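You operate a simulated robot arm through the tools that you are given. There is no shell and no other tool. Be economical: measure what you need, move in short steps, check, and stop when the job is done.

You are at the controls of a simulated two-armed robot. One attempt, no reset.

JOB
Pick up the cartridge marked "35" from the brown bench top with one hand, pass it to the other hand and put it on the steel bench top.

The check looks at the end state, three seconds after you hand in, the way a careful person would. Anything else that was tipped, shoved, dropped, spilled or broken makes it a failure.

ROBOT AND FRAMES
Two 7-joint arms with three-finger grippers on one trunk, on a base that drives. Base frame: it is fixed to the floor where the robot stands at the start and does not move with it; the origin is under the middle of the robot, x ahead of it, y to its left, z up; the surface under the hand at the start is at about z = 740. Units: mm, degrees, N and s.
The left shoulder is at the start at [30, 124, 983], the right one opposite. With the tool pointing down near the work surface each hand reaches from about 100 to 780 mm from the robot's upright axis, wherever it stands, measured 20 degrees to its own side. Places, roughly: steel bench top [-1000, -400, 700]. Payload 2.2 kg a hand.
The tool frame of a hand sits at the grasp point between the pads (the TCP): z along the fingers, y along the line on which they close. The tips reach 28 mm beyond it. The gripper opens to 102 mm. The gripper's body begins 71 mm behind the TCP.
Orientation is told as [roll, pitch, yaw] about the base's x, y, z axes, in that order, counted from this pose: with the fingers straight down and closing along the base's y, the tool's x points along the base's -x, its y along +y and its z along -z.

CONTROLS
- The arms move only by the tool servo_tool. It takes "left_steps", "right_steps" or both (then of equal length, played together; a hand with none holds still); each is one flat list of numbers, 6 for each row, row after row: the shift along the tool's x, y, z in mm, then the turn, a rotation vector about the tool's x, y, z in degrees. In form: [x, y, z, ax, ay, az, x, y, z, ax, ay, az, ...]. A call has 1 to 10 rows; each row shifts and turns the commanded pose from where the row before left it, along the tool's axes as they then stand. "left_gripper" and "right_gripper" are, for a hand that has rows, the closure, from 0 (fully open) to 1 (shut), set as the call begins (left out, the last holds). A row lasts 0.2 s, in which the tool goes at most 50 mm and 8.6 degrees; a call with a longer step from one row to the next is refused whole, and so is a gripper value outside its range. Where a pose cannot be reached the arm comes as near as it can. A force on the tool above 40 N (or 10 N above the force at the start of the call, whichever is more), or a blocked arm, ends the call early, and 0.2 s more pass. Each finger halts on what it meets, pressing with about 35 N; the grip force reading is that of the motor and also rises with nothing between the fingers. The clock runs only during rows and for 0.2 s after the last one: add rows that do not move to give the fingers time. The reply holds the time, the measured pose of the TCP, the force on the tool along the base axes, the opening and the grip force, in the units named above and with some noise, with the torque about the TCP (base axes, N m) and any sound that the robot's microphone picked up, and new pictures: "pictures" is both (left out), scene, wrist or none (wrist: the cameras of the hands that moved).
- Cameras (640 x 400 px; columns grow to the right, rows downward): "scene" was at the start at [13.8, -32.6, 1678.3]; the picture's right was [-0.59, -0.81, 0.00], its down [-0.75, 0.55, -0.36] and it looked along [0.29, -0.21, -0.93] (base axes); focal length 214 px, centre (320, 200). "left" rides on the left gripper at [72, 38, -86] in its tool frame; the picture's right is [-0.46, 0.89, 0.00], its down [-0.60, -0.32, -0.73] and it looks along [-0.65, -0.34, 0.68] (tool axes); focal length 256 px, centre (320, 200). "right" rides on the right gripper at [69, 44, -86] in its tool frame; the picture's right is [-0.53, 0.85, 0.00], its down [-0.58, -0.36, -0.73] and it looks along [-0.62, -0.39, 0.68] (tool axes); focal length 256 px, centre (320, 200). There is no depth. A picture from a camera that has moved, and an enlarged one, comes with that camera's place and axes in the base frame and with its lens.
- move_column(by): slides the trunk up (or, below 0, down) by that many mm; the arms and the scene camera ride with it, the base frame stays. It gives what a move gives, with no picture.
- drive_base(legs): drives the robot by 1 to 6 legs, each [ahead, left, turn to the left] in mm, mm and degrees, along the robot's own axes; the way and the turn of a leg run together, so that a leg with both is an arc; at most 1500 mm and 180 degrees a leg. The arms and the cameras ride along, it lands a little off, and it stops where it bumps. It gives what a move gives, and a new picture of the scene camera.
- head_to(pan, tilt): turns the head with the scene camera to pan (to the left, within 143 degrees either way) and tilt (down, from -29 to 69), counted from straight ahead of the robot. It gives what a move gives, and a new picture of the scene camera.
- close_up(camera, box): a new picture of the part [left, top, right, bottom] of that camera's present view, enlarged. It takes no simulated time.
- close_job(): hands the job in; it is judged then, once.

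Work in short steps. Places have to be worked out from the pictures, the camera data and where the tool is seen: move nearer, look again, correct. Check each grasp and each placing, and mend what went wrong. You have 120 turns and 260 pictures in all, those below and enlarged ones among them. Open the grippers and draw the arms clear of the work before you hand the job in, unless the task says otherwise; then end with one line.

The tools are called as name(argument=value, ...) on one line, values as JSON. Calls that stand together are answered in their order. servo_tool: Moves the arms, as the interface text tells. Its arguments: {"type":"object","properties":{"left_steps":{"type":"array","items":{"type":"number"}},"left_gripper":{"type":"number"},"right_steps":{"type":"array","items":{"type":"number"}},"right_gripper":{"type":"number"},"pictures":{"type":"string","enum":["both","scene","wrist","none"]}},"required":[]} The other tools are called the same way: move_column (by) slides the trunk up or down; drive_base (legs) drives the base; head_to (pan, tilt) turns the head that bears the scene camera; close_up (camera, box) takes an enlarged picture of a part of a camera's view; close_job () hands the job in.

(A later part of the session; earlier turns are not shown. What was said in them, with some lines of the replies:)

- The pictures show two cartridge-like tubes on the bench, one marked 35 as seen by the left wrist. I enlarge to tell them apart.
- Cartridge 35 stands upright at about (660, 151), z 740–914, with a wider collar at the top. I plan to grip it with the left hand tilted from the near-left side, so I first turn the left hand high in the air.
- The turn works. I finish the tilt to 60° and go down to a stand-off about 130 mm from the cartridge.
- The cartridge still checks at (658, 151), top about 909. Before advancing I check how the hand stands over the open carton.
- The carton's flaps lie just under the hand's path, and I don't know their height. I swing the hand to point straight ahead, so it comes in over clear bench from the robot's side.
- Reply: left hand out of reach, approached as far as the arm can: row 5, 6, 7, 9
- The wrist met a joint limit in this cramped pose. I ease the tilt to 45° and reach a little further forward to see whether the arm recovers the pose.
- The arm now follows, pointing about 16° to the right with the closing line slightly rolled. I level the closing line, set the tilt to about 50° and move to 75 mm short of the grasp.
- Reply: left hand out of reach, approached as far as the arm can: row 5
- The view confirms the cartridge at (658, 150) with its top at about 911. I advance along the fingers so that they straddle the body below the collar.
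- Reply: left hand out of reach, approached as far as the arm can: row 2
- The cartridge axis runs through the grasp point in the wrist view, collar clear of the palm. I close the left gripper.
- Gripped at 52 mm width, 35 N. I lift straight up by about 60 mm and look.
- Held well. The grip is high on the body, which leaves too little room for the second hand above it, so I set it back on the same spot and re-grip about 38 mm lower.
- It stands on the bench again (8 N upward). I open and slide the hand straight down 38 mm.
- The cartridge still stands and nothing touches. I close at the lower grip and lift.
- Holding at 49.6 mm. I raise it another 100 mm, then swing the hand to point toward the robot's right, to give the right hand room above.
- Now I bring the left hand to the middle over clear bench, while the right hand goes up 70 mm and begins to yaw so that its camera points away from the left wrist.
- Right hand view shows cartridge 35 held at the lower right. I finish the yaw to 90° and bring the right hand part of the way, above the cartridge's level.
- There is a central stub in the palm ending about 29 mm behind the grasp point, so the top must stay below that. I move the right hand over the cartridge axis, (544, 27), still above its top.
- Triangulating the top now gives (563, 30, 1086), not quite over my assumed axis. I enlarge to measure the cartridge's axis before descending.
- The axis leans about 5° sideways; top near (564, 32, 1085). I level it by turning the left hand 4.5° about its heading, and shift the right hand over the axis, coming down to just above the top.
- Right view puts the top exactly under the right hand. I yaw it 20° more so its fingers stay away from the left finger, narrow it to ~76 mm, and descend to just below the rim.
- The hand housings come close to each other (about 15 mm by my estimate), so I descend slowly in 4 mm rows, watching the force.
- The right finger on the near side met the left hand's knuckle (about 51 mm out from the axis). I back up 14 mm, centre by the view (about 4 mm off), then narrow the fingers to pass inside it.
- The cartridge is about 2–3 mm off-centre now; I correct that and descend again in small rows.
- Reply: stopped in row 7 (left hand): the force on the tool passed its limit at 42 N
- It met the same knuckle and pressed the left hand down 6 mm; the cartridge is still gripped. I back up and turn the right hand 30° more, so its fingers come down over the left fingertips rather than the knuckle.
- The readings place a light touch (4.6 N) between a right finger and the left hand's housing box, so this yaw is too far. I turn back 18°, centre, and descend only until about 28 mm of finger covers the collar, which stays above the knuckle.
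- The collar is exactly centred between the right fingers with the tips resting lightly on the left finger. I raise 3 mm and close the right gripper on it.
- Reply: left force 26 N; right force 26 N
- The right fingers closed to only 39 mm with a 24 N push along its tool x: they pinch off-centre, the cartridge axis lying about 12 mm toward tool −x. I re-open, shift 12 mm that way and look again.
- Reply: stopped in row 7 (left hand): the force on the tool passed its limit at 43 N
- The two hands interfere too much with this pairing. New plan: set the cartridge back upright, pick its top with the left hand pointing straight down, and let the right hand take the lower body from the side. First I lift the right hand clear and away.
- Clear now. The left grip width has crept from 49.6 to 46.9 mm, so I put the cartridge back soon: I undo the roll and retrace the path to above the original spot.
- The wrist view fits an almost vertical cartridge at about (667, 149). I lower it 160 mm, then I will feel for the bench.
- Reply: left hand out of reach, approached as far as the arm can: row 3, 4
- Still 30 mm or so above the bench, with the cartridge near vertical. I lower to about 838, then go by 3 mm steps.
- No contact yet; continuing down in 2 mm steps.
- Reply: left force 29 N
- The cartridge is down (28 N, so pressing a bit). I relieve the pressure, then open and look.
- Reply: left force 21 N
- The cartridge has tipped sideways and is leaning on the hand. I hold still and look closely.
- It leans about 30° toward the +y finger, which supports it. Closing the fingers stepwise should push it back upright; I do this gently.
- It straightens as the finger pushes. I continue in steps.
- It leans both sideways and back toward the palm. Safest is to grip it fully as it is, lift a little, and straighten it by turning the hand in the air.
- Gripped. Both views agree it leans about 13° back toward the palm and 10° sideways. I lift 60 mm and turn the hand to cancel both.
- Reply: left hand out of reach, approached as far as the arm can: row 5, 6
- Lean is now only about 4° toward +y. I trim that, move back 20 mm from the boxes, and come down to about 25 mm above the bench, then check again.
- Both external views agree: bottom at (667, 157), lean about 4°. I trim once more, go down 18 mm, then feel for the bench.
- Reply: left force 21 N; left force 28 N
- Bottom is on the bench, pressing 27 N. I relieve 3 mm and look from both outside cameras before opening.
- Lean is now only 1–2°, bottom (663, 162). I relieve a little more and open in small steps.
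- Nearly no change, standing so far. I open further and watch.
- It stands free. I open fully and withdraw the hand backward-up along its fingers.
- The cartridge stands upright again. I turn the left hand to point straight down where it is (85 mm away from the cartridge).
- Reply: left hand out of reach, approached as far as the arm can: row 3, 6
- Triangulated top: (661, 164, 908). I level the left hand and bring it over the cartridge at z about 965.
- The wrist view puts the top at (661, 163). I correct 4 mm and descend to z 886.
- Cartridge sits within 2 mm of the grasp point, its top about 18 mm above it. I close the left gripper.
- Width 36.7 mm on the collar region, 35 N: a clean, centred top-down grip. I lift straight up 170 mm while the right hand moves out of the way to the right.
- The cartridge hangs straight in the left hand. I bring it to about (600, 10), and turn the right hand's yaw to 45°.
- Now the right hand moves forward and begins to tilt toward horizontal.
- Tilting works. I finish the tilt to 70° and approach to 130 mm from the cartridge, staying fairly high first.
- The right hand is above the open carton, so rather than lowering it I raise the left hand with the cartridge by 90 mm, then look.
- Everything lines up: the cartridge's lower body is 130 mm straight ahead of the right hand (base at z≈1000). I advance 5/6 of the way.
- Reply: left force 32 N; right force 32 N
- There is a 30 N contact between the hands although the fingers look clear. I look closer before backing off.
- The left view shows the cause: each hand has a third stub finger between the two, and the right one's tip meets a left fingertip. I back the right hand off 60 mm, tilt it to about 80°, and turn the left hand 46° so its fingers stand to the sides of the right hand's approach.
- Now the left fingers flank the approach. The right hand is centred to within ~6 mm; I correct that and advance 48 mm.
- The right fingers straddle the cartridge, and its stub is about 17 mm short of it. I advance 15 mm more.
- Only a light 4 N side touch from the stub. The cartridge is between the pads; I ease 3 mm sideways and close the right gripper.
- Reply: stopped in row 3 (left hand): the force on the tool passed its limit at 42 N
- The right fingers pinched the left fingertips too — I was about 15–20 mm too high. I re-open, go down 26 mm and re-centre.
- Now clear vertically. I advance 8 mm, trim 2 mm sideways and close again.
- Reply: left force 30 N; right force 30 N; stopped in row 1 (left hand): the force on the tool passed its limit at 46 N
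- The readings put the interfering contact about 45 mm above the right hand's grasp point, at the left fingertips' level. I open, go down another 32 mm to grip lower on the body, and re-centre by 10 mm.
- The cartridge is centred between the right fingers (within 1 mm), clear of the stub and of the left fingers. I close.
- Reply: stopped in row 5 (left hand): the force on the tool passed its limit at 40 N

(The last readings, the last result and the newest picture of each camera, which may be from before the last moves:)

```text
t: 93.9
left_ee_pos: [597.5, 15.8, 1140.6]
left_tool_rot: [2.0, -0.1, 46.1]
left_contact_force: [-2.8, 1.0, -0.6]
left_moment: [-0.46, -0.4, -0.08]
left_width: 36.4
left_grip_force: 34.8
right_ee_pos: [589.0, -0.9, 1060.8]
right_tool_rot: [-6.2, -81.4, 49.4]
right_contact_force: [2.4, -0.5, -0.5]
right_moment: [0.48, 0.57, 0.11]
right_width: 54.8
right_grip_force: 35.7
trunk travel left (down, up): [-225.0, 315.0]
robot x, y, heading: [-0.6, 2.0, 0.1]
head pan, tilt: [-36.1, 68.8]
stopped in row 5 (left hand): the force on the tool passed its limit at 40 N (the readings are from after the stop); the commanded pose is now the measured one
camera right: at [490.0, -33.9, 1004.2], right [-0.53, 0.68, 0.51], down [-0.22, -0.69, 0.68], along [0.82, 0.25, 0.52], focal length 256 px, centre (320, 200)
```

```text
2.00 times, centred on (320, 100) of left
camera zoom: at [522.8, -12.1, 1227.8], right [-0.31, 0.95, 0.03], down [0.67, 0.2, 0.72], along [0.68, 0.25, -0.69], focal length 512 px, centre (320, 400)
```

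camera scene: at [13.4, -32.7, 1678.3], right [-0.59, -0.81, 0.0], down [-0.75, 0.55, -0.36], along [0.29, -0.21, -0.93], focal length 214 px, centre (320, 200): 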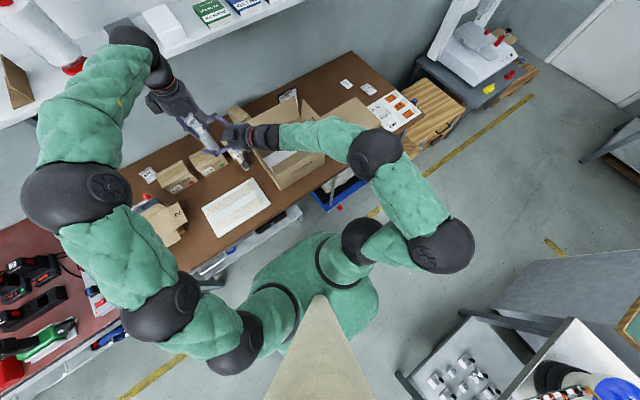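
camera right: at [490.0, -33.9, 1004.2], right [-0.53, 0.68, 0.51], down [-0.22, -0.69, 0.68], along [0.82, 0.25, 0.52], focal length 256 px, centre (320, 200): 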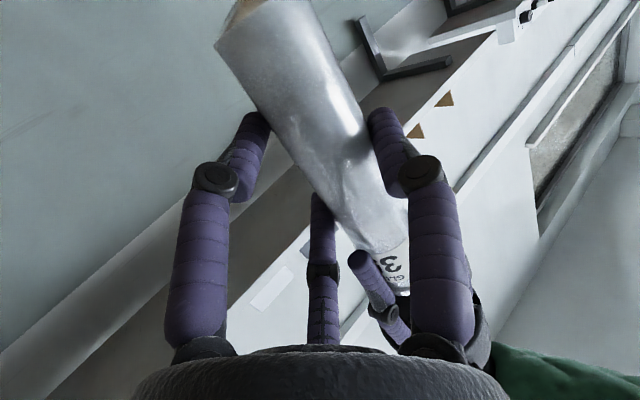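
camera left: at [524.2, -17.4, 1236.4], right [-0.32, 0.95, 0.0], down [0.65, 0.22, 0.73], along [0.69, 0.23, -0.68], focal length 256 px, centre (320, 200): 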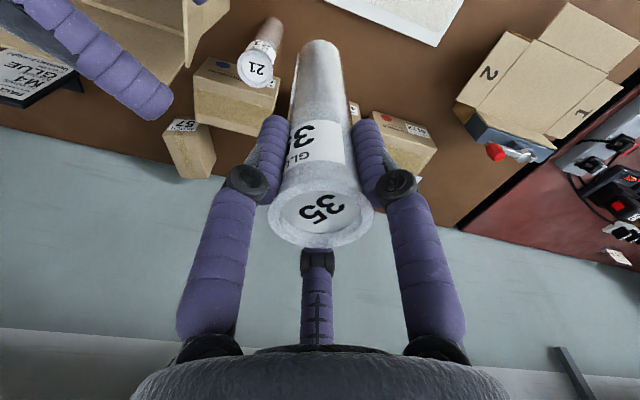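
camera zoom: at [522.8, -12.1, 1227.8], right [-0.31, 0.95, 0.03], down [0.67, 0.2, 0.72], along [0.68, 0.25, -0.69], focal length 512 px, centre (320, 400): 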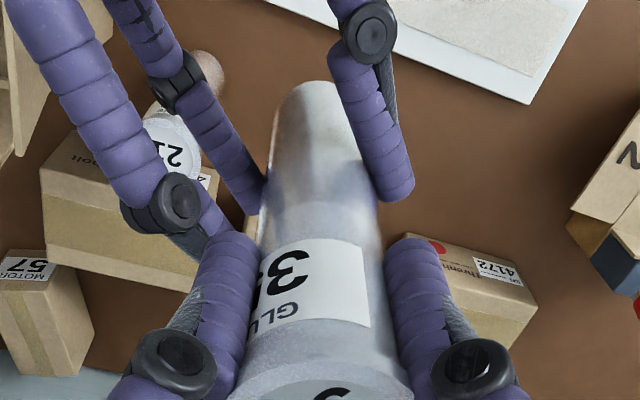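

The cartridge is pinched in the right hand (55 mm with the stub included, 35 N) — the same kind of three-point hold the left hand used and carried safely. I open the left hand and see if the right hand holds it.

servo_tool(left_steps=[0, 0, 0, 0, 0, 0, 0, 0, 0, 0, 0, 0, 0, 0, 0, 0, 0, 0, 0, 0, 0, 0, 0, 0], left_gripper=0.3, pictures="wrist")

close_up(camera="right", box=[0, 0, 640, 400])

```text
t: 94.9
left_ee_pos: [596.7, 15.3, 1139.7]
left_tool_rot: [2.0, 0.1, 46.1]
left_contact_force: [0.1, 0.4, -0.3]
left_moment: [0.0, 0.01, -0.02]
left_width: 71.2
left_grip_force: 0.0
right_ee_pos: [588.7, 0.2, 1061.1]
right_tool_rot: [-7.0, -81.3, 50.2]
right_contact_force: [0.5, 0.2, -0.1]
right_moment: [-0.07, 0.01, -0.02]
right_width: 53.1
right_grip_force: 34.8
trunk travel left (down, up): [-225.0, 315.0]
robot x, y, heading: [1.3, 0.5, -0.0]
head pan, tilt: [-36.1, 68.8]
camera left: at [522.9, -12.1, 1228.1], right [-0.31, 0.95, 0.03], down [0.67, 0.2, 0.72], along [0.68, 0.25, -0.69], focal length 256 px, centre (320, 200)
```

left: 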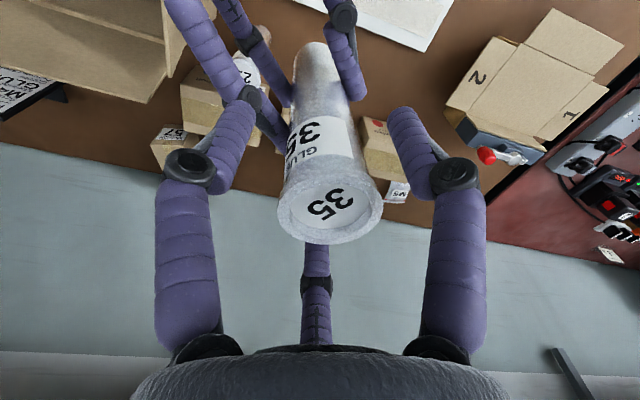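

```text
1.00 times, centred on (320, 200) of right (not enlarged: the box is as wide or as high as the picture)
camera zoom: at [490.0, -33.8, 1004.2], right [-0.53, 0.68, 0.51], down [-0.22, -0.69, 0.68], along [0.82, 0.25, 0.52], focal length 256 px, centre (320, 200)
```

zoom: 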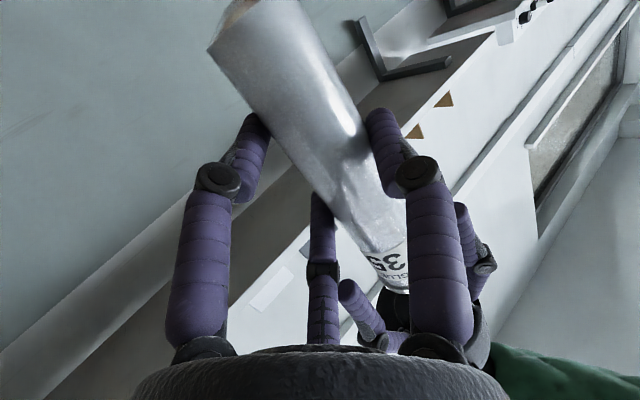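

The right hand holds it with only a slight lean. I open the left fully and lift it straight off.

servo_tool(left_steps=[0, 0, 0, 0, 0, 0, 0, 0, 0, 0, 0, 0, 0, 0, -20, 0, 0, 0, 0, 0, -30, 0, 0, 0, 0, 0, -35, 0, 0, 0, 0, 0, -35, 0, 0, 0, -30, 0, 0, 0, 0, 0, 0, 30, 0, 0, 0, 0, 0, 40, 0, 0, 0, 0, 0, 40, 0, 0, 0, 0], left_gripper=0)

```text
t: 97.1
left_ee_pos: [541.1, 110.3, 1265.9]
left_tool_rot: [2.0, 0.1, 46.1]
left_contact_force: [-0.6, -0.3, 0.2]
left_moment: [-0.03, -0.07, -0.01]
left_width: 101.9
left_grip_force: 0.1
right_ee_pos: [587.3, -0.2, 1062.0]
right_tool_rot: [-7.6, -81.4, 50.8]
right_contact_force: [-1.5, 0.3, 0.3]
right_moment: [-0.02, 0.0, -0.05]
right_width: 53.0
right_grip_force: 34.9
trunk travel left (down, up): [-225.0, 315.0]
robot x, y, heading: [-2.5, 0.3, -0.1]
head pan, tilt: [-36.1, 68.8]
camera scene: at [11.4, -31.4, 1678.3], right [-0.59, -0.81, 0.0], down [-0.75, 0.55, -0.36], along [0.29, -0.21, -0.93], focal length 214 px, centre (320, 200)
camera left: at [466.9, 82.2, 1352.9], right [-0.31, 0.95, 0.03], down [0.66, 0.2, 0.72], along [0.68, 0.25, -0.69], focal length 256 px, centre (320, 200)
```

scene: 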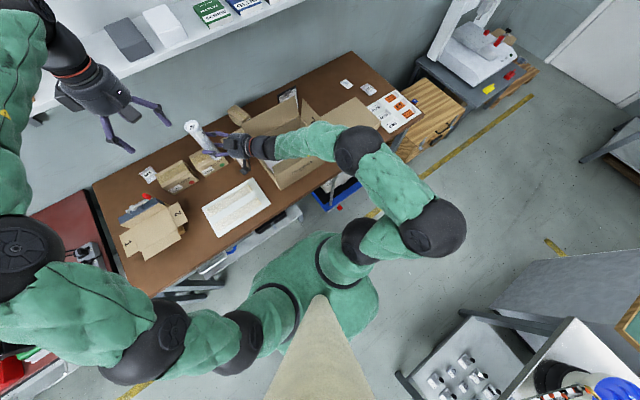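
left: 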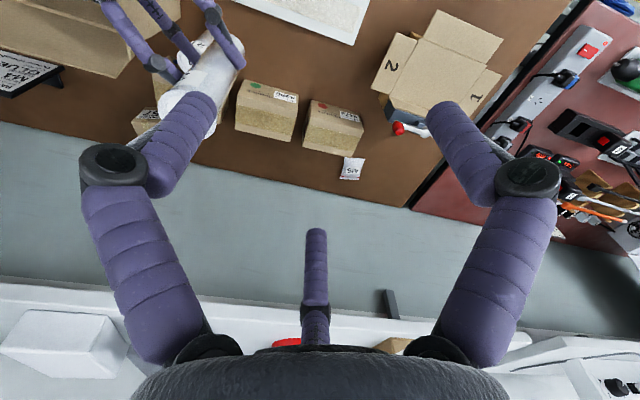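

Handover done: the right hand carries the cartridge, the left is clear. I raise the trunk 150 mm for clearance and look toward the steel bench.

move_column(by=150)

head_to(pan=-140, tilt=40)

```text
t: 98.9
left_ee_pos: [542.8, 108.7, 1414.3]
left_tool_rot: [2.0, 0.0, 46.1]
left_contact_force: [0.6, -0.6, 1.1]
left_moment: [0.04, 0.04, 0.03]
left_width: 101.9
left_grip_force: 0.0
right_ee_pos: [588.9, -0.1, 1210.3]
right_tool_rot: [-6.8, -81.4, 50.0]
right_contact_force: [-0.1, 0.5, -0.5]
right_moment: [-0.04, 0.0, 0.01]
right_width: 53.2
right_grip_force: 35.1
trunk travel left (down, up): [-375.0, 165.0]
robot x, y, heading: [0.6, -0.5, 0.2]
head pan, tilt: [-36.1, 68.8]
```

```text
t: 100.7
left_ee_pos: [543.7, 109.3, 1414.5]
left_tool_rot: [1.9, 0.0, 46.1]
left_contact_force: [-0.9, -0.3, -0.1]
left_moment: [0.0, 0.01, 0.05]
left_width: 102.3
left_grip_force: 0.0
right_ee_pos: [588.0, -2.4, 1211.2]
right_tool_rot: [-6.9, -81.4, 50.0]
right_contact_force: [-0.3, 0.4, -0.8]
right_moment: [-0.03, 0.0, -0.02]
right_width: 53.3
right_grip_force: 34.9
trunk travel left (down, up): [-375.0, 165.0]
robot x, y, heading: [2.6, -0.8, 0.4]
head pan, tilt: [-140.0, 40.0]
camera scene: at [-96.4, -54.4, 1864.4], right [-0.64, 0.77, 0.0], down [0.49, 0.41, -0.77], along [-0.59, -0.49, -0.64], focal length 214 px, centre (320, 200)
```

scene: 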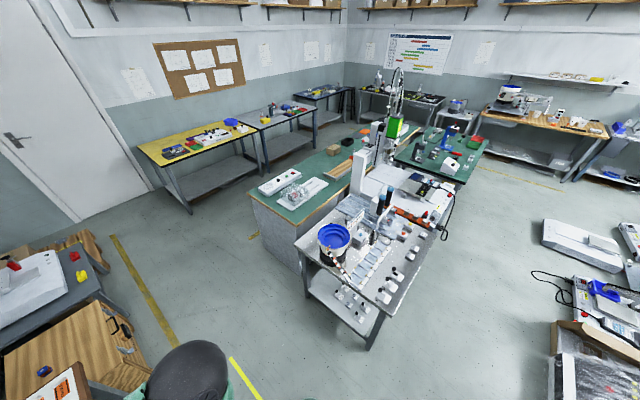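

The cluttered steel table at centre matches the steel bench. I enlarge it to find free space.

close_up(camera="scene", box=[280, 180, 460, 340])

```text
2.50 times, centred on (370, 260) of scene
camera zoom: at [-96.4, -54.4, 1864.4], right [-0.64, 0.77, 0.0], down [0.49, 0.41, -0.77], along [-0.59, -0.49, -0.64], focal length 536 px, centre (195, 50)
```

zoom: 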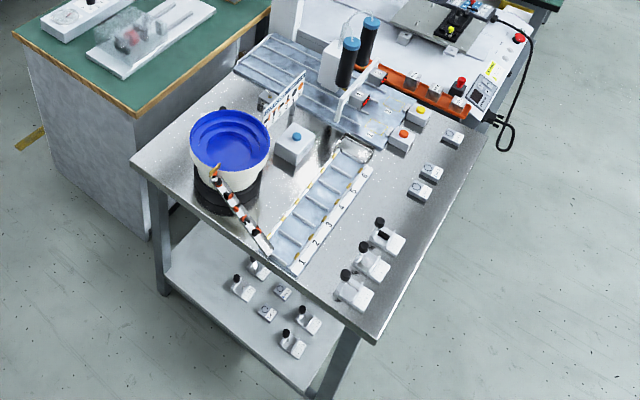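

The bench spans about x −1500…−690, y −780…−70. Its near-left corner area, around (−755, −705), looks free. I first pull the left hand aside, then back away from the brown bench and turn toward the steel bench.

servo_tool(left_steps=[0, 35, 0, 0, 0, 0, 0, 35, 0, 0, 0, 0, 0, 35, 0, 0, 0, 0, 0, 35, 0, 0, 0, 0, 0, 35, 0, 0, 0, 0, 0, 35, 0, 0, 0, 0], pictures="none")

drive_base(legs=[[-250, 0, 0], [0, 0, 80], [0, 0, 80]])

```text
t: 102.1
left_ee_pos: [390.7, 258.2, 1423.0]
left_tool_rot: [1.9, 0.0, 46.0]
left_contact_force: [0.1, -0.3, -0.5]
left_moment: [-0.04, 0.02, 0.02]
left_width: 102.0
left_grip_force: 0.2
right_ee_pos: [587.8, 0.8, 1212.3]
right_tool_rot: [-7.4, -81.5, 50.7]
right_contact_force: [-0.5, -0.1, -1.7]
right_moment: [-0.02, 0.03, -0.02]
right_width: 53.0
right_grip_force: 35.1
trunk travel left (down, up): [-375.0, 165.0]
robot x, y, heading: [-0.5, -0.0, -0.3]
head pan, tilt: [-140.0, 40.0]
```

```text
t: 110.7
left_ee_pos: [-711.8, -93.0, 1422.2]
left_tool_rot: [2.0, 0.0, -155.8]
left_contact_force: [-0.8, -0.3, -0.3]
left_moment: [0.01, 0.03, -0.01]
left_width: 102.0
left_grip_force: 0.0
right_ee_pos: [-797.5, 219.4, 1210.6]
right_tool_rot: [-6.9, -81.3, -151.6]
right_contact_force: [-0.2, 0.9, -0.8]
right_moment: [0.02, -0.03, 0.01]
right_width: 53.1
right_grip_force: 35.1
trunk travel left (down, up): [-375.0, 165.0]
robot x, y, heading: [-249.9, -2.0, 158.2]
head pan, tilt: [-140.0, 40.0]
camera scene: at [-143.9, 15.9, 1864.4], right [0.31, -0.95, 0.0], down [-0.61, -0.2, -0.77], along [0.73, 0.24, -0.64], focal length 214 px, centre (320, 200)
```

scene: 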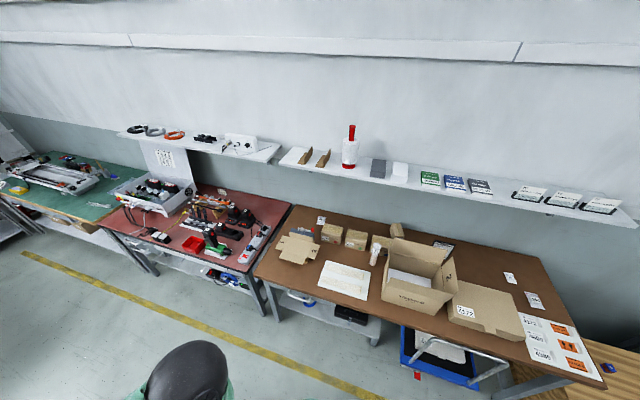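

The brown bench looks undisturbed. I turn the head to the steel bench.

head_to(pan=55, tilt=48)

```text
t: 113.6
left_ee_pos: [-710.3, -91.1, 1422.2]
left_tool_rot: [2.0, 0.0, -155.8]
left_contact_force: [-0.4, 0.6, -0.3]
left_moment: [0.01, 0.03, -0.01]
left_width: 102.2
left_grip_force: 0.2
right_ee_pos: [-796.0, 218.8, 1210.6]
right_tool_rot: [-6.8, -81.3, -151.6]
right_contact_force: [-0.1, -0.5, -0.9]
right_moment: [0.0, 0.01, 0.0]
right_width: 53.1
right_grip_force: 35.3
trunk travel left (down, up): [-375.0, 165.0]
robot x, y, heading: [-249.7, -0.8, 158.2]
head pan, tilt: [55.0, 48.0]
camera scene: at [-290.6, -53.5, 1852.9], right [-0.55, 0.84, 0.0], down [0.62, 0.41, -0.67], along [-0.56, -0.37, -0.74], focal length 214 px, centre (320, 200)
```

scene: 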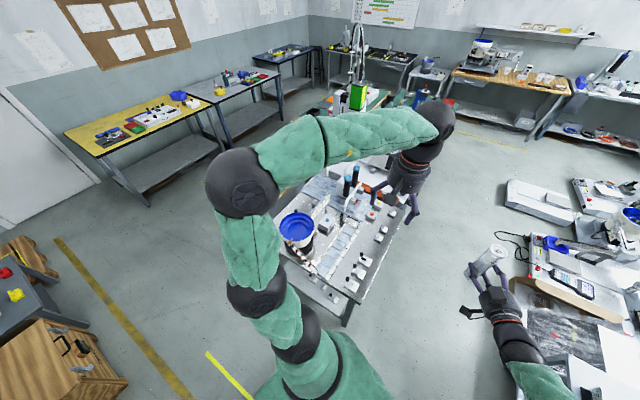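

I drive sideways along the steel bench toward its free corner, keeping the arms high.

drive_base(legs=[[-391, 810, 2]])

head_to(pan=15, tilt=55)

```text
t: 118.3
left_ee_pos: [-625.6, -1011.1, 1420.7]
left_tool_rot: [2.0, 0.0, -153.5]
left_contact_force: [0.2, 0.0, 0.0]
left_moment: [0.03, 0.02, 0.01]
left_width: 102.1
left_grip_force: 0.1
right_ee_pos: [-722.9, -702.9, 1210.7]
right_tool_rot: [-7.0, -81.4, -149.3]
right_contact_force: [0.9, 0.0, -0.1]
right_moment: [0.02, 0.01, -0.02]
right_width: 53.1
right_grip_force: 34.8
trunk travel left (down, up): [-375.0, 165.0]
robot x, y, heading: [-167.6, -901.8, 160.4]
head pan, tilt: [55.0, 48.0]
camera scene: at [-207.0, -956.3, 1852.9], right [-0.58, 0.81, 0.0], down [0.61, 0.43, -0.67], along [-0.55, -0.39, -0.74], focal length 214 px, centre (320, 200)
```

scene: 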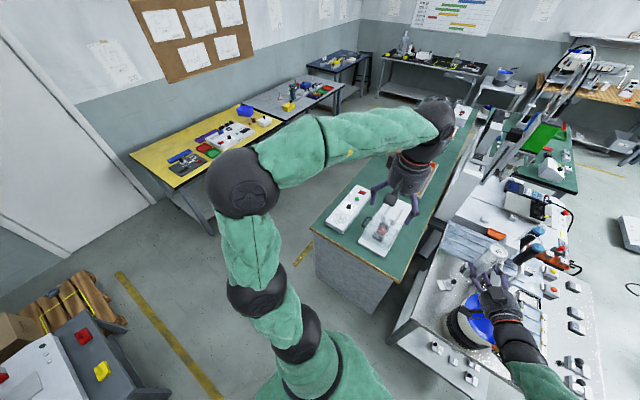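

```text
t: 119.4
left_ee_pos: [-625.5, -1010.7, 1422.4]
left_tool_rot: [1.9, 0.0, -153.5]
left_contact_force: [-0.3, -0.4, -0.3]
left_moment: [-0.06, 0.02, -0.01]
left_width: 101.7
left_grip_force: 0.1
right_ee_pos: [-725.3, -704.2, 1211.0]
right_tool_rot: [-6.9, -81.4, -149.4]
right_contact_force: [-0.2, 0.2, -0.8]
right_moment: [0.03, 0.0, 0.01]
right_width: 53.1
right_grip_force: 34.8
trunk travel left (down, up): [-375.0, 165.0]
robot x, y, heading: [-168.9, -900.4, 160.4]
head pan, tilt: [15.0, 55.0]
camera scene: at [-214.7, -904.7, 1843.7], right [0.08, 1.0, 0.0], down [0.82, -0.06, -0.57], along [-0.57, 0.05, -0.82], focal length 214 px, centre (320, 200)
```

scene: 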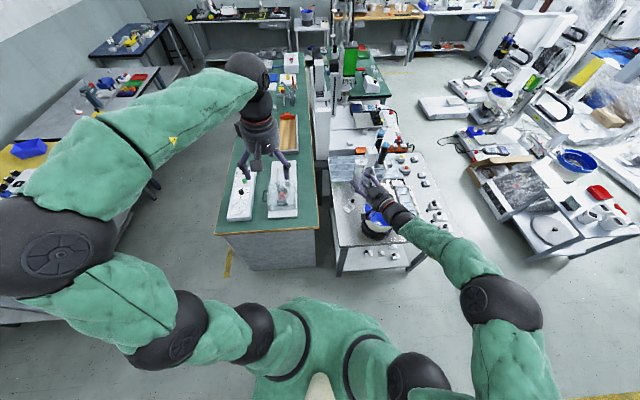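

I enlarge the bench corner under the right hand.

close_up(camera="scene", box=[310, 150, 450, 275])

```text
3.20 times, centred on (380, 212) of scene
camera zoom: at [-214.7, -904.7, 1843.7], right [0.08, 1.0, 0.0], down [0.82, -0.06, -0.57], along [-0.57, 0.05, -0.82], focal length 686 px, centre (128, 160)
```

zoom: 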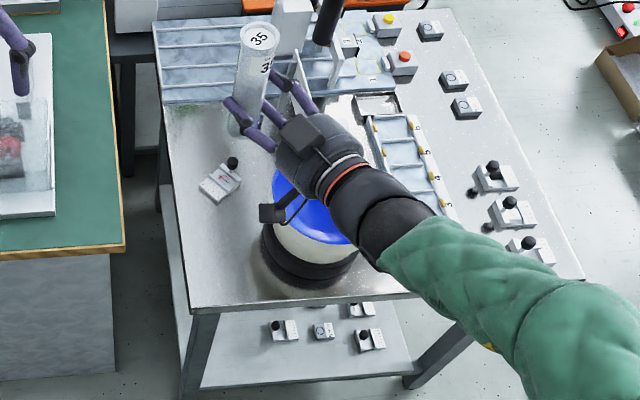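

Free space on the bench: x −890…−690, y −750…−620, so I aim at (−765, −690). Projections suggest the cartridge is nearly vertical; I check with two close views.

close_up(camera="scene", box=[330, 150, 390, 200])

close_up(camera="right", box=[0, 0, 640, 400])

```text
8.00 times, centred on (360, 175) of scene
camera zoom: at [-214.7, -904.7, 1843.7], right [0.08, 1.0, 0.0], down [0.82, -0.06, -0.57], along [-0.57, 0.05, -0.82], focal length 1716 px, centre (0, 400)
```

zoom: 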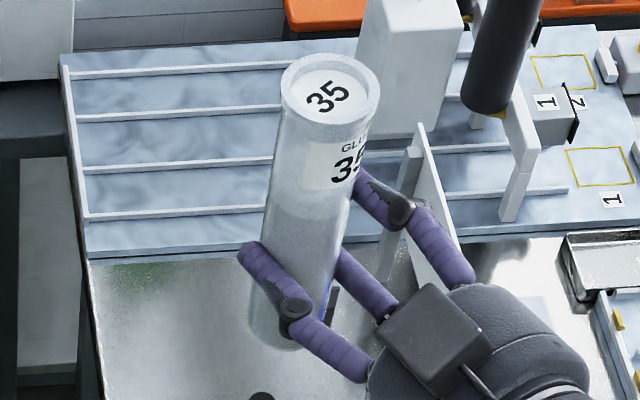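

```text
1.00 times, centred on (320, 200) of right (not enlarged: the box is as wide or as high as the picture)
camera zoom: at [-619.5, -702.9, 1154.2], right [0.27, -0.81, 0.51], down [0.44, 0.58, 0.68], along [-0.85, 0.04, 0.52], focal length 256 px, centre (320, 200)
```

zoom: 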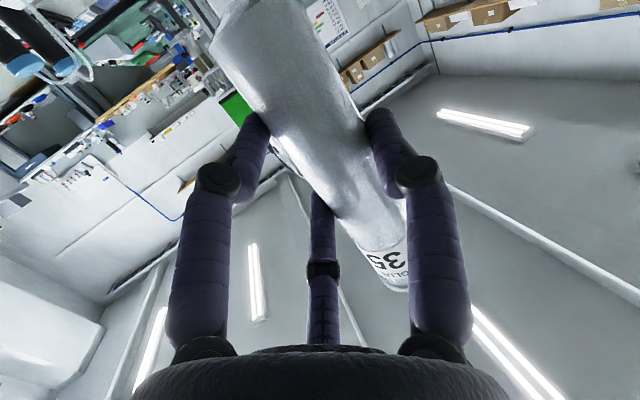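

The scene view confirms the cartridge is vertical, at (−740, −715). I shift it by about 35 mm to the target and lower the trunk 300 mm.

servo_tool(right_steps=[0, -11, 4.3, 0, 0, 0, 0, -11, 4.3, 0, 0, 0, 0, -11, 4.3, 0, 0, 0, 0, 0, 0, 0, 0, 0], pictures="none")

move_column(by=-300)

close_up(camera="scene", box=[310, 140, 430, 260])

```text
t: 120.4
left_ee_pos: [-624.8, -1010.8, 1421.6]
left_tool_rot: [2.1, 0.0, -153.5]
left_contact_force: [0.1, -0.6, 0.0]
left_moment: [0.0, 0.03, 0.01]
left_width: 102.2
left_grip_force: 0.1
right_ee_pos: [-750.1, -679.2, 1209.9]
right_tool_rot: [-7.0, -81.4, -149.4]
right_contact_force: [0.3, 0.0, -0.9]
right_moment: [0.03, -0.04, -0.01]
right_width: 53.1
right_grip_force: 35.3
trunk travel left (down, up): [-375.0, 165.0]
robot x, y, heading: [-170.2, -897.9, 160.5]
head pan, tilt: [15.0, 55.0]
```

```text
t: 123.4
left_ee_pos: [-623.7, -1010.9, 1121.8]
left_tool_rot: [2.0, 0.0, -153.6]
left_contact_force: [0.8, -0.9, 0.5]
left_moment: [-0.04, 0.04, 0.0]
left_width: 101.8
left_grip_force: 0.0
right_ee_pos: [-749.8, -678.6, 908.3]
right_tool_rot: [-7.0, -81.5, -149.4]
right_contact_force: [0.9, 1.2, -1.8]
right_moment: [0.01, -0.03, 0.0]
right_width: 53.1
right_grip_force: 35.2
trunk travel left (down, up): [-75.0, 465.0]
robot x, y, heading: [-166.5, -902.1, 160.3]
head pan, tilt: [15.0, 55.0]
```

```text
3.33 times, centred on (370, 200) of scene
camera zoom: at [-214.6, -904.5, 1543.8], right [0.08, 1.0, 0.0], down [0.82, -0.07, -0.57], along [-0.57, 0.05, -0.82], focal length 715 px, centre (153, 200)
```

zoom: 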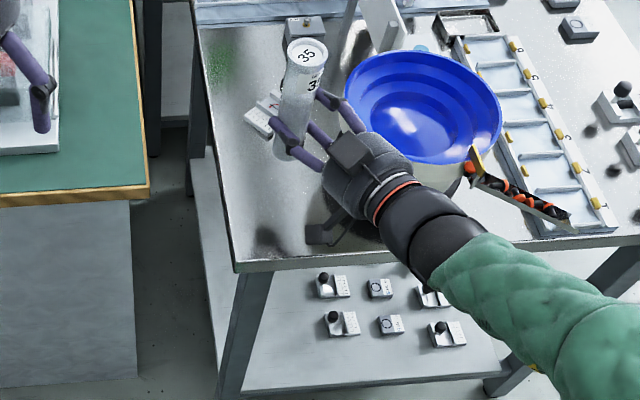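

The bowl is about 25–40 mm from where the finger will open, so I shift 12 mm away from it, lower the trunk the last 70 mm and then the arm 40 mm.

servo_tool(right_steps=[0, 6, 0, 0, 0, 0, 0, 6, 0, 0, 0, 0, 0, 0, 0, 0, 0, 0], pictures="none")

move_column(by=-70)

servo_tool(right_steps=[9.9, 0.2, 1.5, 0, 0, 0, 9.9, 0.2, 1.5, 0, 0, 0, 9.9, 0.2, 1.5, 0, 0, 0, 9.9, 0.2, 1.5, 0, 0, 0, 0, 0, 0, 0, 0, 0], pictures="wrist")

close_up(camera="scene", box=[330, 150, 410, 230])

```text
t: 124.2
left_ee_pos: [-626.1, -1010.4, 1121.6]
left_tool_rot: [1.9, -0.1, -153.6]
left_contact_force: [0.3, -0.2, -0.2]
left_moment: [0.0, -0.01, 0.02]
left_width: 102.0
left_grip_force: 0.0
right_ee_pos: [-746.0, -690.8, 907.6]
right_tool_rot: [-7.1, -81.3, -149.4]
right_contact_force: [0.5, 0.4, -1.1]
right_moment: [0.03, -0.03, 0.01]
right_width: 53.1
right_grip_force: 35.0
trunk travel left (down, up): [-75.0, 465.0]
robot x, y, heading: [-169.1, -899.5, 160.4]
head pan, tilt: [15.0, 55.0]
```

```text
t: 125.3
left_ee_pos: [-624.7, -1010.7, 1052.2]
left_tool_rot: [2.0, 0.0, -153.4]
left_contact_force: [0.9, 0.4, 0.4]
left_moment: [-0.03, -0.03, 0.01]
left_width: 101.9
left_grip_force: 0.0
right_ee_pos: [-746.2, -691.5, 836.9]
right_tool_rot: [-7.0, -81.4, -149.3]
right_contact_force: [-0.4, -0.5, -1.3]
right_moment: [0.02, -0.03, 0.0]
right_width: 53.0
right_grip_force: 35.0
trunk travel left (down, up): [-5.0, 535.0]
robot x, y, heading: [-172.8, -901.6, 160.0]
head pan, tilt: [15.0, 55.0]
```

```text
t: 126.5
left_ee_pos: [-624.2, -1010.9, 1052.9]
left_tool_rot: [1.9, -0.1, -153.5]
left_contact_force: [0.0, -0.3, 0.5]
left_moment: [-0.02, -0.01, 0.01]
left_width: 102.1
left_grip_force: 0.1
right_ee_pos: [-746.7, -690.2, 805.6]
right_tool_rot: [-10.3, -82.2, -146.1]
right_contact_force: [-5.5, -2.9, 33.3]
right_moment: [-1.18, 0.5, -0.12]
right_width: 53.7
right_grip_force: 35.2
trunk travel left (down, up): [-5.0, 535.0]
robot x, y, heading: [-166.3, -899.3, 160.7]
head pan, tilt: [15.0, 55.0]
camera right: at [-644.4, -691.2, 747.5], right [0.28, -0.81, 0.51], down [0.45, 0.58, 0.68], along [-0.85, 0.04, 0.53], focal length 256 px, centre (320, 200)
```

right: 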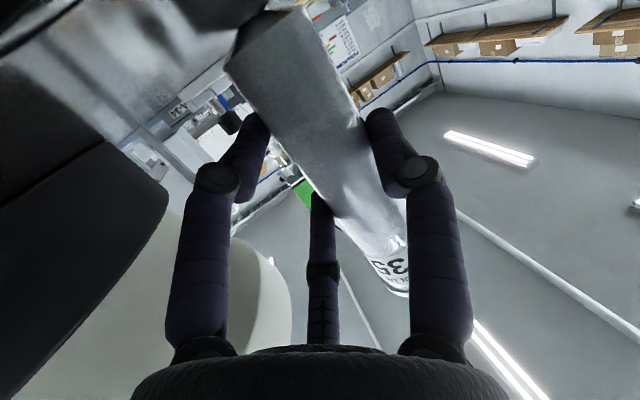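

```text
5.00 times, centred on (370, 190) of scene
camera zoom: at [-212.3, -905.8, 1474.0], right [0.08, 1.0, 0.0], down [0.82, -0.06, -0.57], along [-0.57, 0.05, -0.82], focal length 1072 px, centre (70, 250)
```

zoom: 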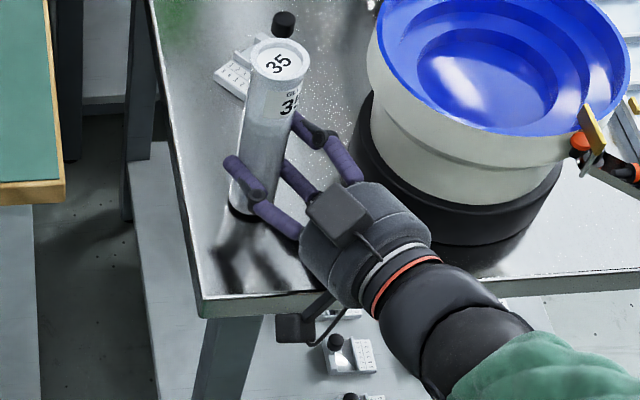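

The bench is reached earlier than thought (its top is near z 733): 33 N, acting on the base's −y rim. I relieve 6 mm, trim the lean 3° and look at the force again.

servo_tool(right_steps=[-8, 0, -1.2, 0, 0, 0, -6, 0, -0.9, 0, 0, 0, 0, 0, 0, -0.4, -1.2, 2.7, 0, 0, 0, 0, 0, 0], pictures="none")

servo_tool(right_steps=[3, 0, 0.4, 0, 0, 0, 0, 0, 0, 0, 0, 0], pictures="none")

close_up(camera="scene", box=[340, 150, 400, 210])

```text
t: 127.5
left_ee_pos: [-624.7, -1011.4, 1051.8]
left_tool_rot: [2.0, 0.0, -153.5]
left_contact_force: [-0.1, 0.4, 0.0]
left_moment: [0.0, 0.01, 0.0]
left_width: 101.9
left_grip_force: 0.0
right_ee_pos: [-745.1, -690.6, 812.5]
right_tool_rot: [13.6, -82.4, -169.8]
right_contact_force: [-0.2, 0.7, 0.0]
right_moment: [-0.01, 0.0, -0.02]
right_width: 53.0
right_grip_force: 34.9
trunk travel left (down, up): [-5.0, 535.0]
robot x, y, heading: [-166.9, -901.1, 160.3]
head pan, tilt: [15.0, 55.0]
```

```text
t: 128.1
left_ee_pos: [-624.7, -1012.2, 1052.2]
left_tool_rot: [2.0, 0.0, -153.5]
left_contact_force: [-0.3, 0.1, -0.1]
left_moment: [0.01, -0.03, -0.01]
left_width: 101.7
left_grip_force: 0.1
right_ee_pos: [-745.2, -690.6, 809.6]
right_tool_rot: [13.1, -82.5, -169.3]
right_contact_force: [0.1, -0.3, -0.3]
right_moment: [-0.01, -0.02, 0.01]
right_width: 53.1
right_grip_force: 35.3
trunk travel left (down, up): [-5.0, 535.0]
robot x, y, heading: [-170.8, -903.6, 160.6]
head pan, tilt: [15.0, 55.0]
```

```text
6.67 times, centred on (370, 180) of scene
camera zoom: at [-214.7, -904.5, 1473.7], right [0.08, 1.0, 0.0], down [0.82, -0.07, -0.57], along [-0.57, 0.05, -0.82], focal length 1430 px, centre (-13, 333)
```

zoom: 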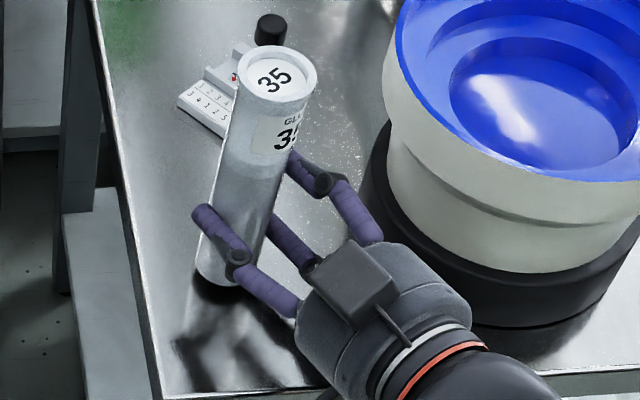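

Cartridge looks vertical within about 3°. I lower in 2 mm steps until light contact.

servo_tool(right_steps=[2, 0, 0.3, 0, 0, 0, 0, 0, 0, 0, 0, 0], pictures="none")

servo_tool(right_steps=[2, 0, 0.3, 0, 0, 0, 0, 0, 0, 0, 0, 0], pictures="none")

```text
t: 128.7
left_ee_pos: [-625.1, -1011.0, 1051.6]
left_tool_rot: [2.0, 0.0, -153.5]
left_contact_force: [-0.4, -0.4, -0.6]
left_moment: [-0.01, 0.01, 0.0]
left_width: 102.0
left_grip_force: 0.1
right_ee_pos: [-746.1, -691.8, 805.7]
right_tool_rot: [13.1, -82.6, -169.2]
right_contact_force: [-0.8, -0.5, -1.5]
right_moment: [0.03, -0.01, 0.02]
right_width: 53.0
right_grip_force: 35.2
trunk travel left (down, up): [-5.0, 535.0]
robot x, y, heading: [-166.4, -898.8, 160.3]
head pan, tilt: [15.0, 55.0]
```

```text
t: 129.3
left_ee_pos: [-623.8, -1011.5, 1052.4]
left_tool_rot: [2.0, 0.0, -153.6]
left_contact_force: [1.0, -0.3, 1.2]
left_moment: [-0.01, 0.02, -0.02]
left_width: 101.8
left_grip_force: 0.1
right_ee_pos: [-745.7, -692.0, 807.0]
right_tool_rot: [13.0, -82.6, -169.3]
right_contact_force: [-0.4, -0.5, 1.3]
right_moment: [-0.01, 0.04, 0.01]
right_width: 53.1
right_grip_force: 35.2
trunk travel left (down, up): [-5.0, 535.0]
robot x, y, heading: [-168.1, -898.5, 160.5]
head pan, tilt: [15.0, 55.0]
```

Almost touching. Two more small steps.

servo_tool(right_steps=[1.5, 0, 0.2, 0, 0, 0, 0, 0, 0, 0, 0, 0], pictures="none")

servo_tool(right_steps=[1.5, 0, 0.2, 0, 0, 0, 0, 0, 0, 0, 0, 0], pictures="none")

```text
t: 129.9
left_ee_pos: [-624.0, -1010.2, 1051.6]
left_tool_rot: [2.1, 0.0, -153.5]
left_contact_force: [0.3, -0.2, 0.2]
left_moment: [-0.03, 0.02, -0.02]
left_width: 102.0
left_grip_force: 0.0
right_ee_pos: [-745.1, -691.1, 806.1]
right_tool_rot: [12.7, -82.7, -168.9]
right_contact_force: [0.7, 0.7, 7.1]
right_moment: [0.05, 0.01, -0.04]
right_width: 53.2
right_grip_force: 35.1
trunk travel left (down, up): [-5.0, 535.0]
robot x, y, heading: [-170.4, -900.5, 160.4]
head pan, tilt: [15.0, 55.0]
```

```text
t: 130.5
left_ee_pos: [-624.3, -1009.6, 1052.2]
left_tool_rot: [1.9, -0.1, -153.4]
left_contact_force: [-0.4, 1.2, -0.6]
left_moment: [0.02, -0.01, 0.01]
left_width: 101.8
left_grip_force: 0.1
right_ee_pos: [-746.3, -690.0, 805.8]
right_tool_rot: [12.3, -82.9, -168.3]
right_contact_force: [2.1, -1.2, 18.4]
right_moment: [-0.05, 0.13, 0.04]
right_width: 53.4
right_grip_force: 35.1
trunk travel left (down, up): [-5.0, 535.0]
robot x, y, heading: [-167.6, -901.8, 160.5]
head pan, tilt: [15.0, 55.0]
```

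18 N acting through the middle of the base: it sits flat. I relieve slightly and open the right gripper a little.

servo_tool(right_steps=[-1.8, 0, -0.2, 0, 0, 0, 0, 0, 0, 0, 0, 0], pictures="none")

servo_tool(right_steps=[0, 0, 0, 0, 0, 0, 0, 0, 0, 0, 0, 0], right_gripper=0.42, pictures="none")

close_up(camera="scene", box=[340, 150, 400, 210])

```text
t: 131.1
left_ee_pos: [-623.3, -1010.9, 1052.1]
left_tool_rot: [1.9, 0.0, -153.5]
left_contact_force: [-0.3, 0.0, 0.0]
left_moment: [0.02, -0.03, -0.01]
left_width: 102.0
left_grip_force: 0.0
right_ee_pos: [-746.2, -690.3, 805.0]
right_tool_rot: [12.4, -82.7, -168.7]
right_contact_force: [-2.6, 0.0, 17.9]
right_moment: [-0.02, 0.39, 0.03]
right_width: 52.7
right_grip_force: 35.3
trunk travel left (down, up): [-5.0, 535.0]
robot x, y, heading: [-172.6, -902.0, 160.5]
head pan, tilt: [15.0, 55.0]
```

```text
t: 131.7
left_ee_pos: [-625.0, -1011.1, 1052.0]
left_tool_rot: [2.0, 0.0, -153.5]
left_contact_force: [-0.6, 0.0, -1.0]
left_moment: [0.01, -0.01, -0.01]
left_width: 101.8
left_grip_force: 0.1
right_ee_pos: [-744.7, -690.8, 802.5]
right_tool_rot: [13.4, -82.5, -169.6]
right_contact_force: [-0.1, -0.5, -1.1]
right_moment: [0.01, -0.01, 0.04]
right_width: 59.3
right_grip_force: 0.1
trunk travel left (down, up): [-5.0, 535.0]
robot x, y, heading: [-165.9, -897.0, 160.3]
head pan, tilt: [15.0, 55.0]
```

```text
6.67 times, centred on (370, 180) of scene
camera zoom: at [-214.6, -904.5, 1473.7], right [0.08, 1.0, 0.0], down [0.82, -0.07, -0.57], along [-0.57, 0.05, -0.82], focal length 1430 px, centre (-13, 333)
```

zoom: 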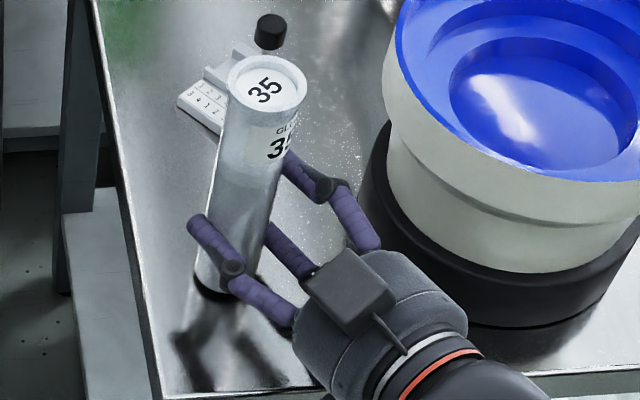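

It settled exactly upright on the steel top. I open to about 82 mm (clear of the bowl) and then back straight away.

servo_tool(right_steps=[0, 0, 0, 0, 0, 0, 0, 0, 0, 0, 0, 0], right_gripper=0.2, pictures="none")

close_up(camera="scene", box=[340, 150, 400, 210])

```text
t: 132.3
left_ee_pos: [-624.6, -1011.7, 1052.0]
left_tool_rot: [2.0, 0.0, -153.5]
left_contact_force: [0.2, 0.1, 0.3]
left_moment: [-0.02, 0.01, -0.01]
left_width: 101.8
left_grip_force: 0.0
right_ee_pos: [-746.7, -691.1, 802.7]
right_tool_rot: [13.1, -82.6, -169.3]
right_contact_force: [-0.3, -0.8, -0.6]
right_moment: [0.02, 0.03, 0.01]
right_width: 81.9
right_grip_force: 0.2
trunk travel left (down, up): [-5.0, 535.0]
robot x, y, heading: [-170.1, -902.3, 160.4]
head pan, tilt: [15.0, 55.0]
```

```text
6.67 times, centred on (370, 180) of scene
camera zoom: at [-214.6, -904.5, 1473.7], right [0.08, 1.0, 0.0], down [0.82, -0.07, -0.57], along [-0.57, 0.05, -0.82], focal length 1430 px, centre (-13, 333)
```

zoom: 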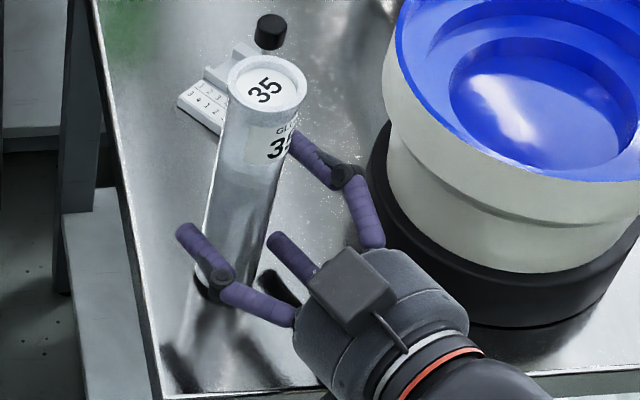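

It stands freely. I draw the right hand straight back along its fingers.

servo_tool(right_steps=[0, 0, -10, 0, 0, 0, 0, 0, -20, 0, 0, 0, 0, 0, -25, 0, 0, 0, 0, 0, -25, 0, 0, 0, 0, 0, -25, 0, 0, 0, 0, 0, -25, 0, 0, 0, 0, 0, 0, 0, 0, 0], pictures="scene")

close_up(camera="scene", box=[320, 140, 460, 260])

```text
t: 133.9
left_ee_pos: [-624.4, -1010.1, 1051.2]
left_tool_rot: [2.1, 0.0, -153.5]
left_contact_force: [0.4, -0.7, 0.9]
left_moment: [-0.02, 0.0, -0.01]
left_width: 101.8
left_grip_force: 0.1
right_ee_pos: [-625.9, -638.3, 821.2]
right_tool_rot: [13.2, -82.5, -169.4]
right_contact_force: [0.0, 0.2, 0.6]
right_moment: [0.0, 0.02, 0.03]
right_width: 81.8
right_grip_force: 0.0
trunk travel left (down, up): [-5.0, 535.0]
robot x, y, heading: [-167.2, -902.2, 160.2]
head pan, tilt: [15.0, 55.0]
camera scene: at [-214.5, -904.5, 1473.7], right [0.08, 1.0, 0.0], down [0.82, -0.07, -0.57], along [-0.57, 0.05, -0.82], focal length 214 px, centre (320, 200)
```

scene: 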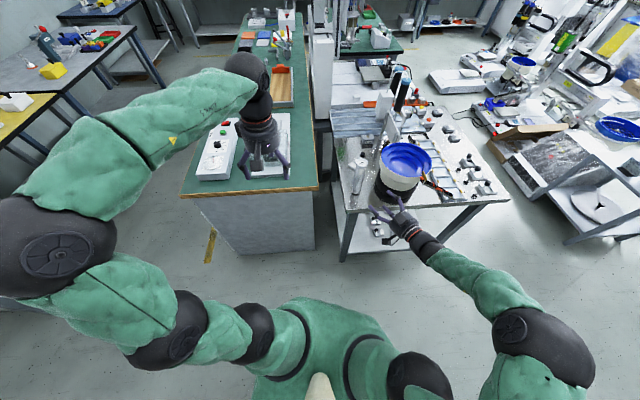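

```text
3.33 times, centred on (390, 200) of scene
camera zoom: at [-214.5, -904.5, 1473.7], right [0.08, 1.0, 0.0], down [0.82, -0.07, -0.57], along [-0.57, 0.05, -0.82], focal length 715 px, centre (87, 200)
```

zoom: 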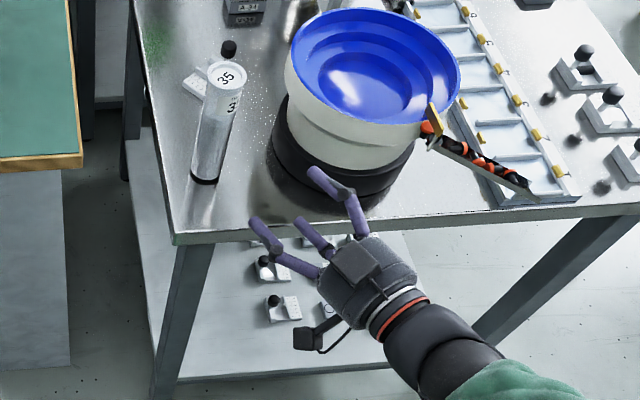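

Cartridge 35 stands upright on the steel bench, nothing else touched. I back the robot 150 mm away and open the right gripper fully.

drive_base(legs=[[-150, 0, 0]])

servo_tool(right_steps=[0, 0, 0, 0, 0, 0, 0, 0, 0, 0, 0, 0], right_gripper=0, pictures="none")

close_up(camera="scene", box=[310, 100, 450, 220])

```text
t: 135.2
left_ee_pos: [-486.9, -1058.0, 1052.5]
left_tool_rot: [1.9, 0.1, -153.8]
left_contact_force: [1.4, 0.3, -1.1]
left_moment: [0.0, 0.03, 0.01]
left_width: 102.0
left_grip_force: 0.1
right_ee_pos: [-488.9, -686.0, 820.5]
right_tool_rot: [13.0, -82.6, -169.4]
right_contact_force: [-0.2, -0.2, 0.2]
right_moment: [0.02, -0.02, 0.0]
right_width: 81.8
right_grip_force: 0.1
trunk travel left (down, up): [-5.0, 535.0]
robot x, y, heading: [-29.0, -949.6, 160.2]
head pan, tilt: [15.0, 55.0]
camera scene: at [-76.6, -953.7, 1473.8], right [0.08, 1.0, 0.0], down [0.82, -0.07, -0.57], along [-0.57, 0.05, -0.82], focal length 214 px, centre (320, 200)
```

scene: 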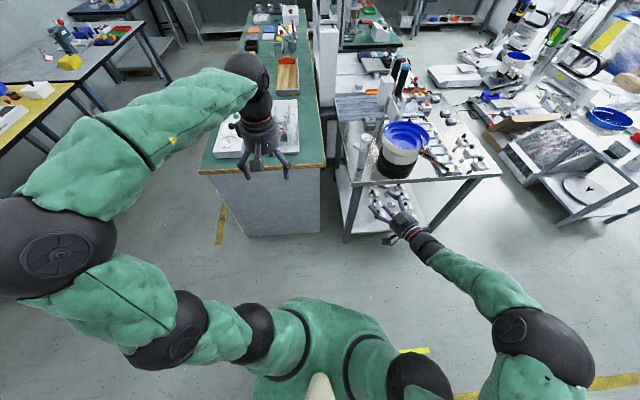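

```text
t: 135.8
left_ee_pos: [-488.3, -1057.6, 1052.2]
left_tool_rot: [2.0, 0.1, -153.8]
left_contact_force: [-0.9, 0.3, 0.3]
left_moment: [0.01, 0.01, 0.01]
left_width: 101.9
left_grip_force: 0.0
right_ee_pos: [-488.5, -684.6, 821.1]
right_tool_rot: [13.1, -82.5, -169.6]
right_contact_force: [0.0, -0.9, 0.1]
right_moment: [-0.01, 0.02, 0.0]
right_width: 102.0
right_grip_force: 0.1
trunk travel left (down, up): [-5.0, 535.0]
robot x, y, heading: [-33.4, -947.4, 160.2]
head pan, tilt: [15.0, 55.0]
```

```text
3.33 times, centred on (380, 160) of scene
camera zoom: at [-77.4, -953.4, 1473.7], right [0.08, 1.0, 0.0], down [0.82, -0.07, -0.57], along [-0.57, 0.05, -0.82], focal length 715 px, centre (120, 333)
```

zoom: 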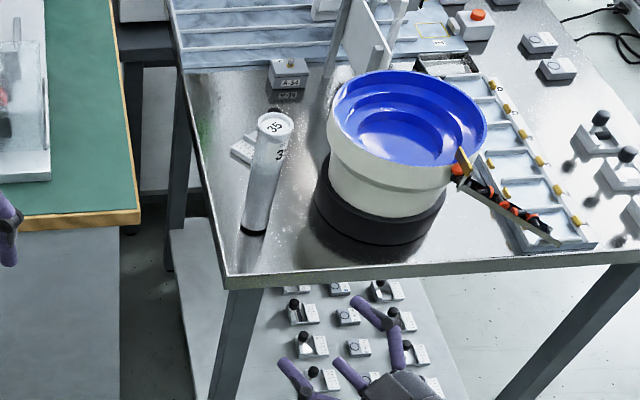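

The cartridge stands upright on the steel bench, both grippers are open and both arms are clear. I hand in.

close_job()

```text
The job is handed in.
```

Cartridge "35" was picked from the brown bench with the left hand and passed to the right hand. It now stands upright on the steel bench, with both grippers open and the arms clear. While I was regripping it on the brown bench, it tipped sideways once, leaned on the left hand's finger, and I set it upright again. In the last pictures of both benches, nothing else looked moved.
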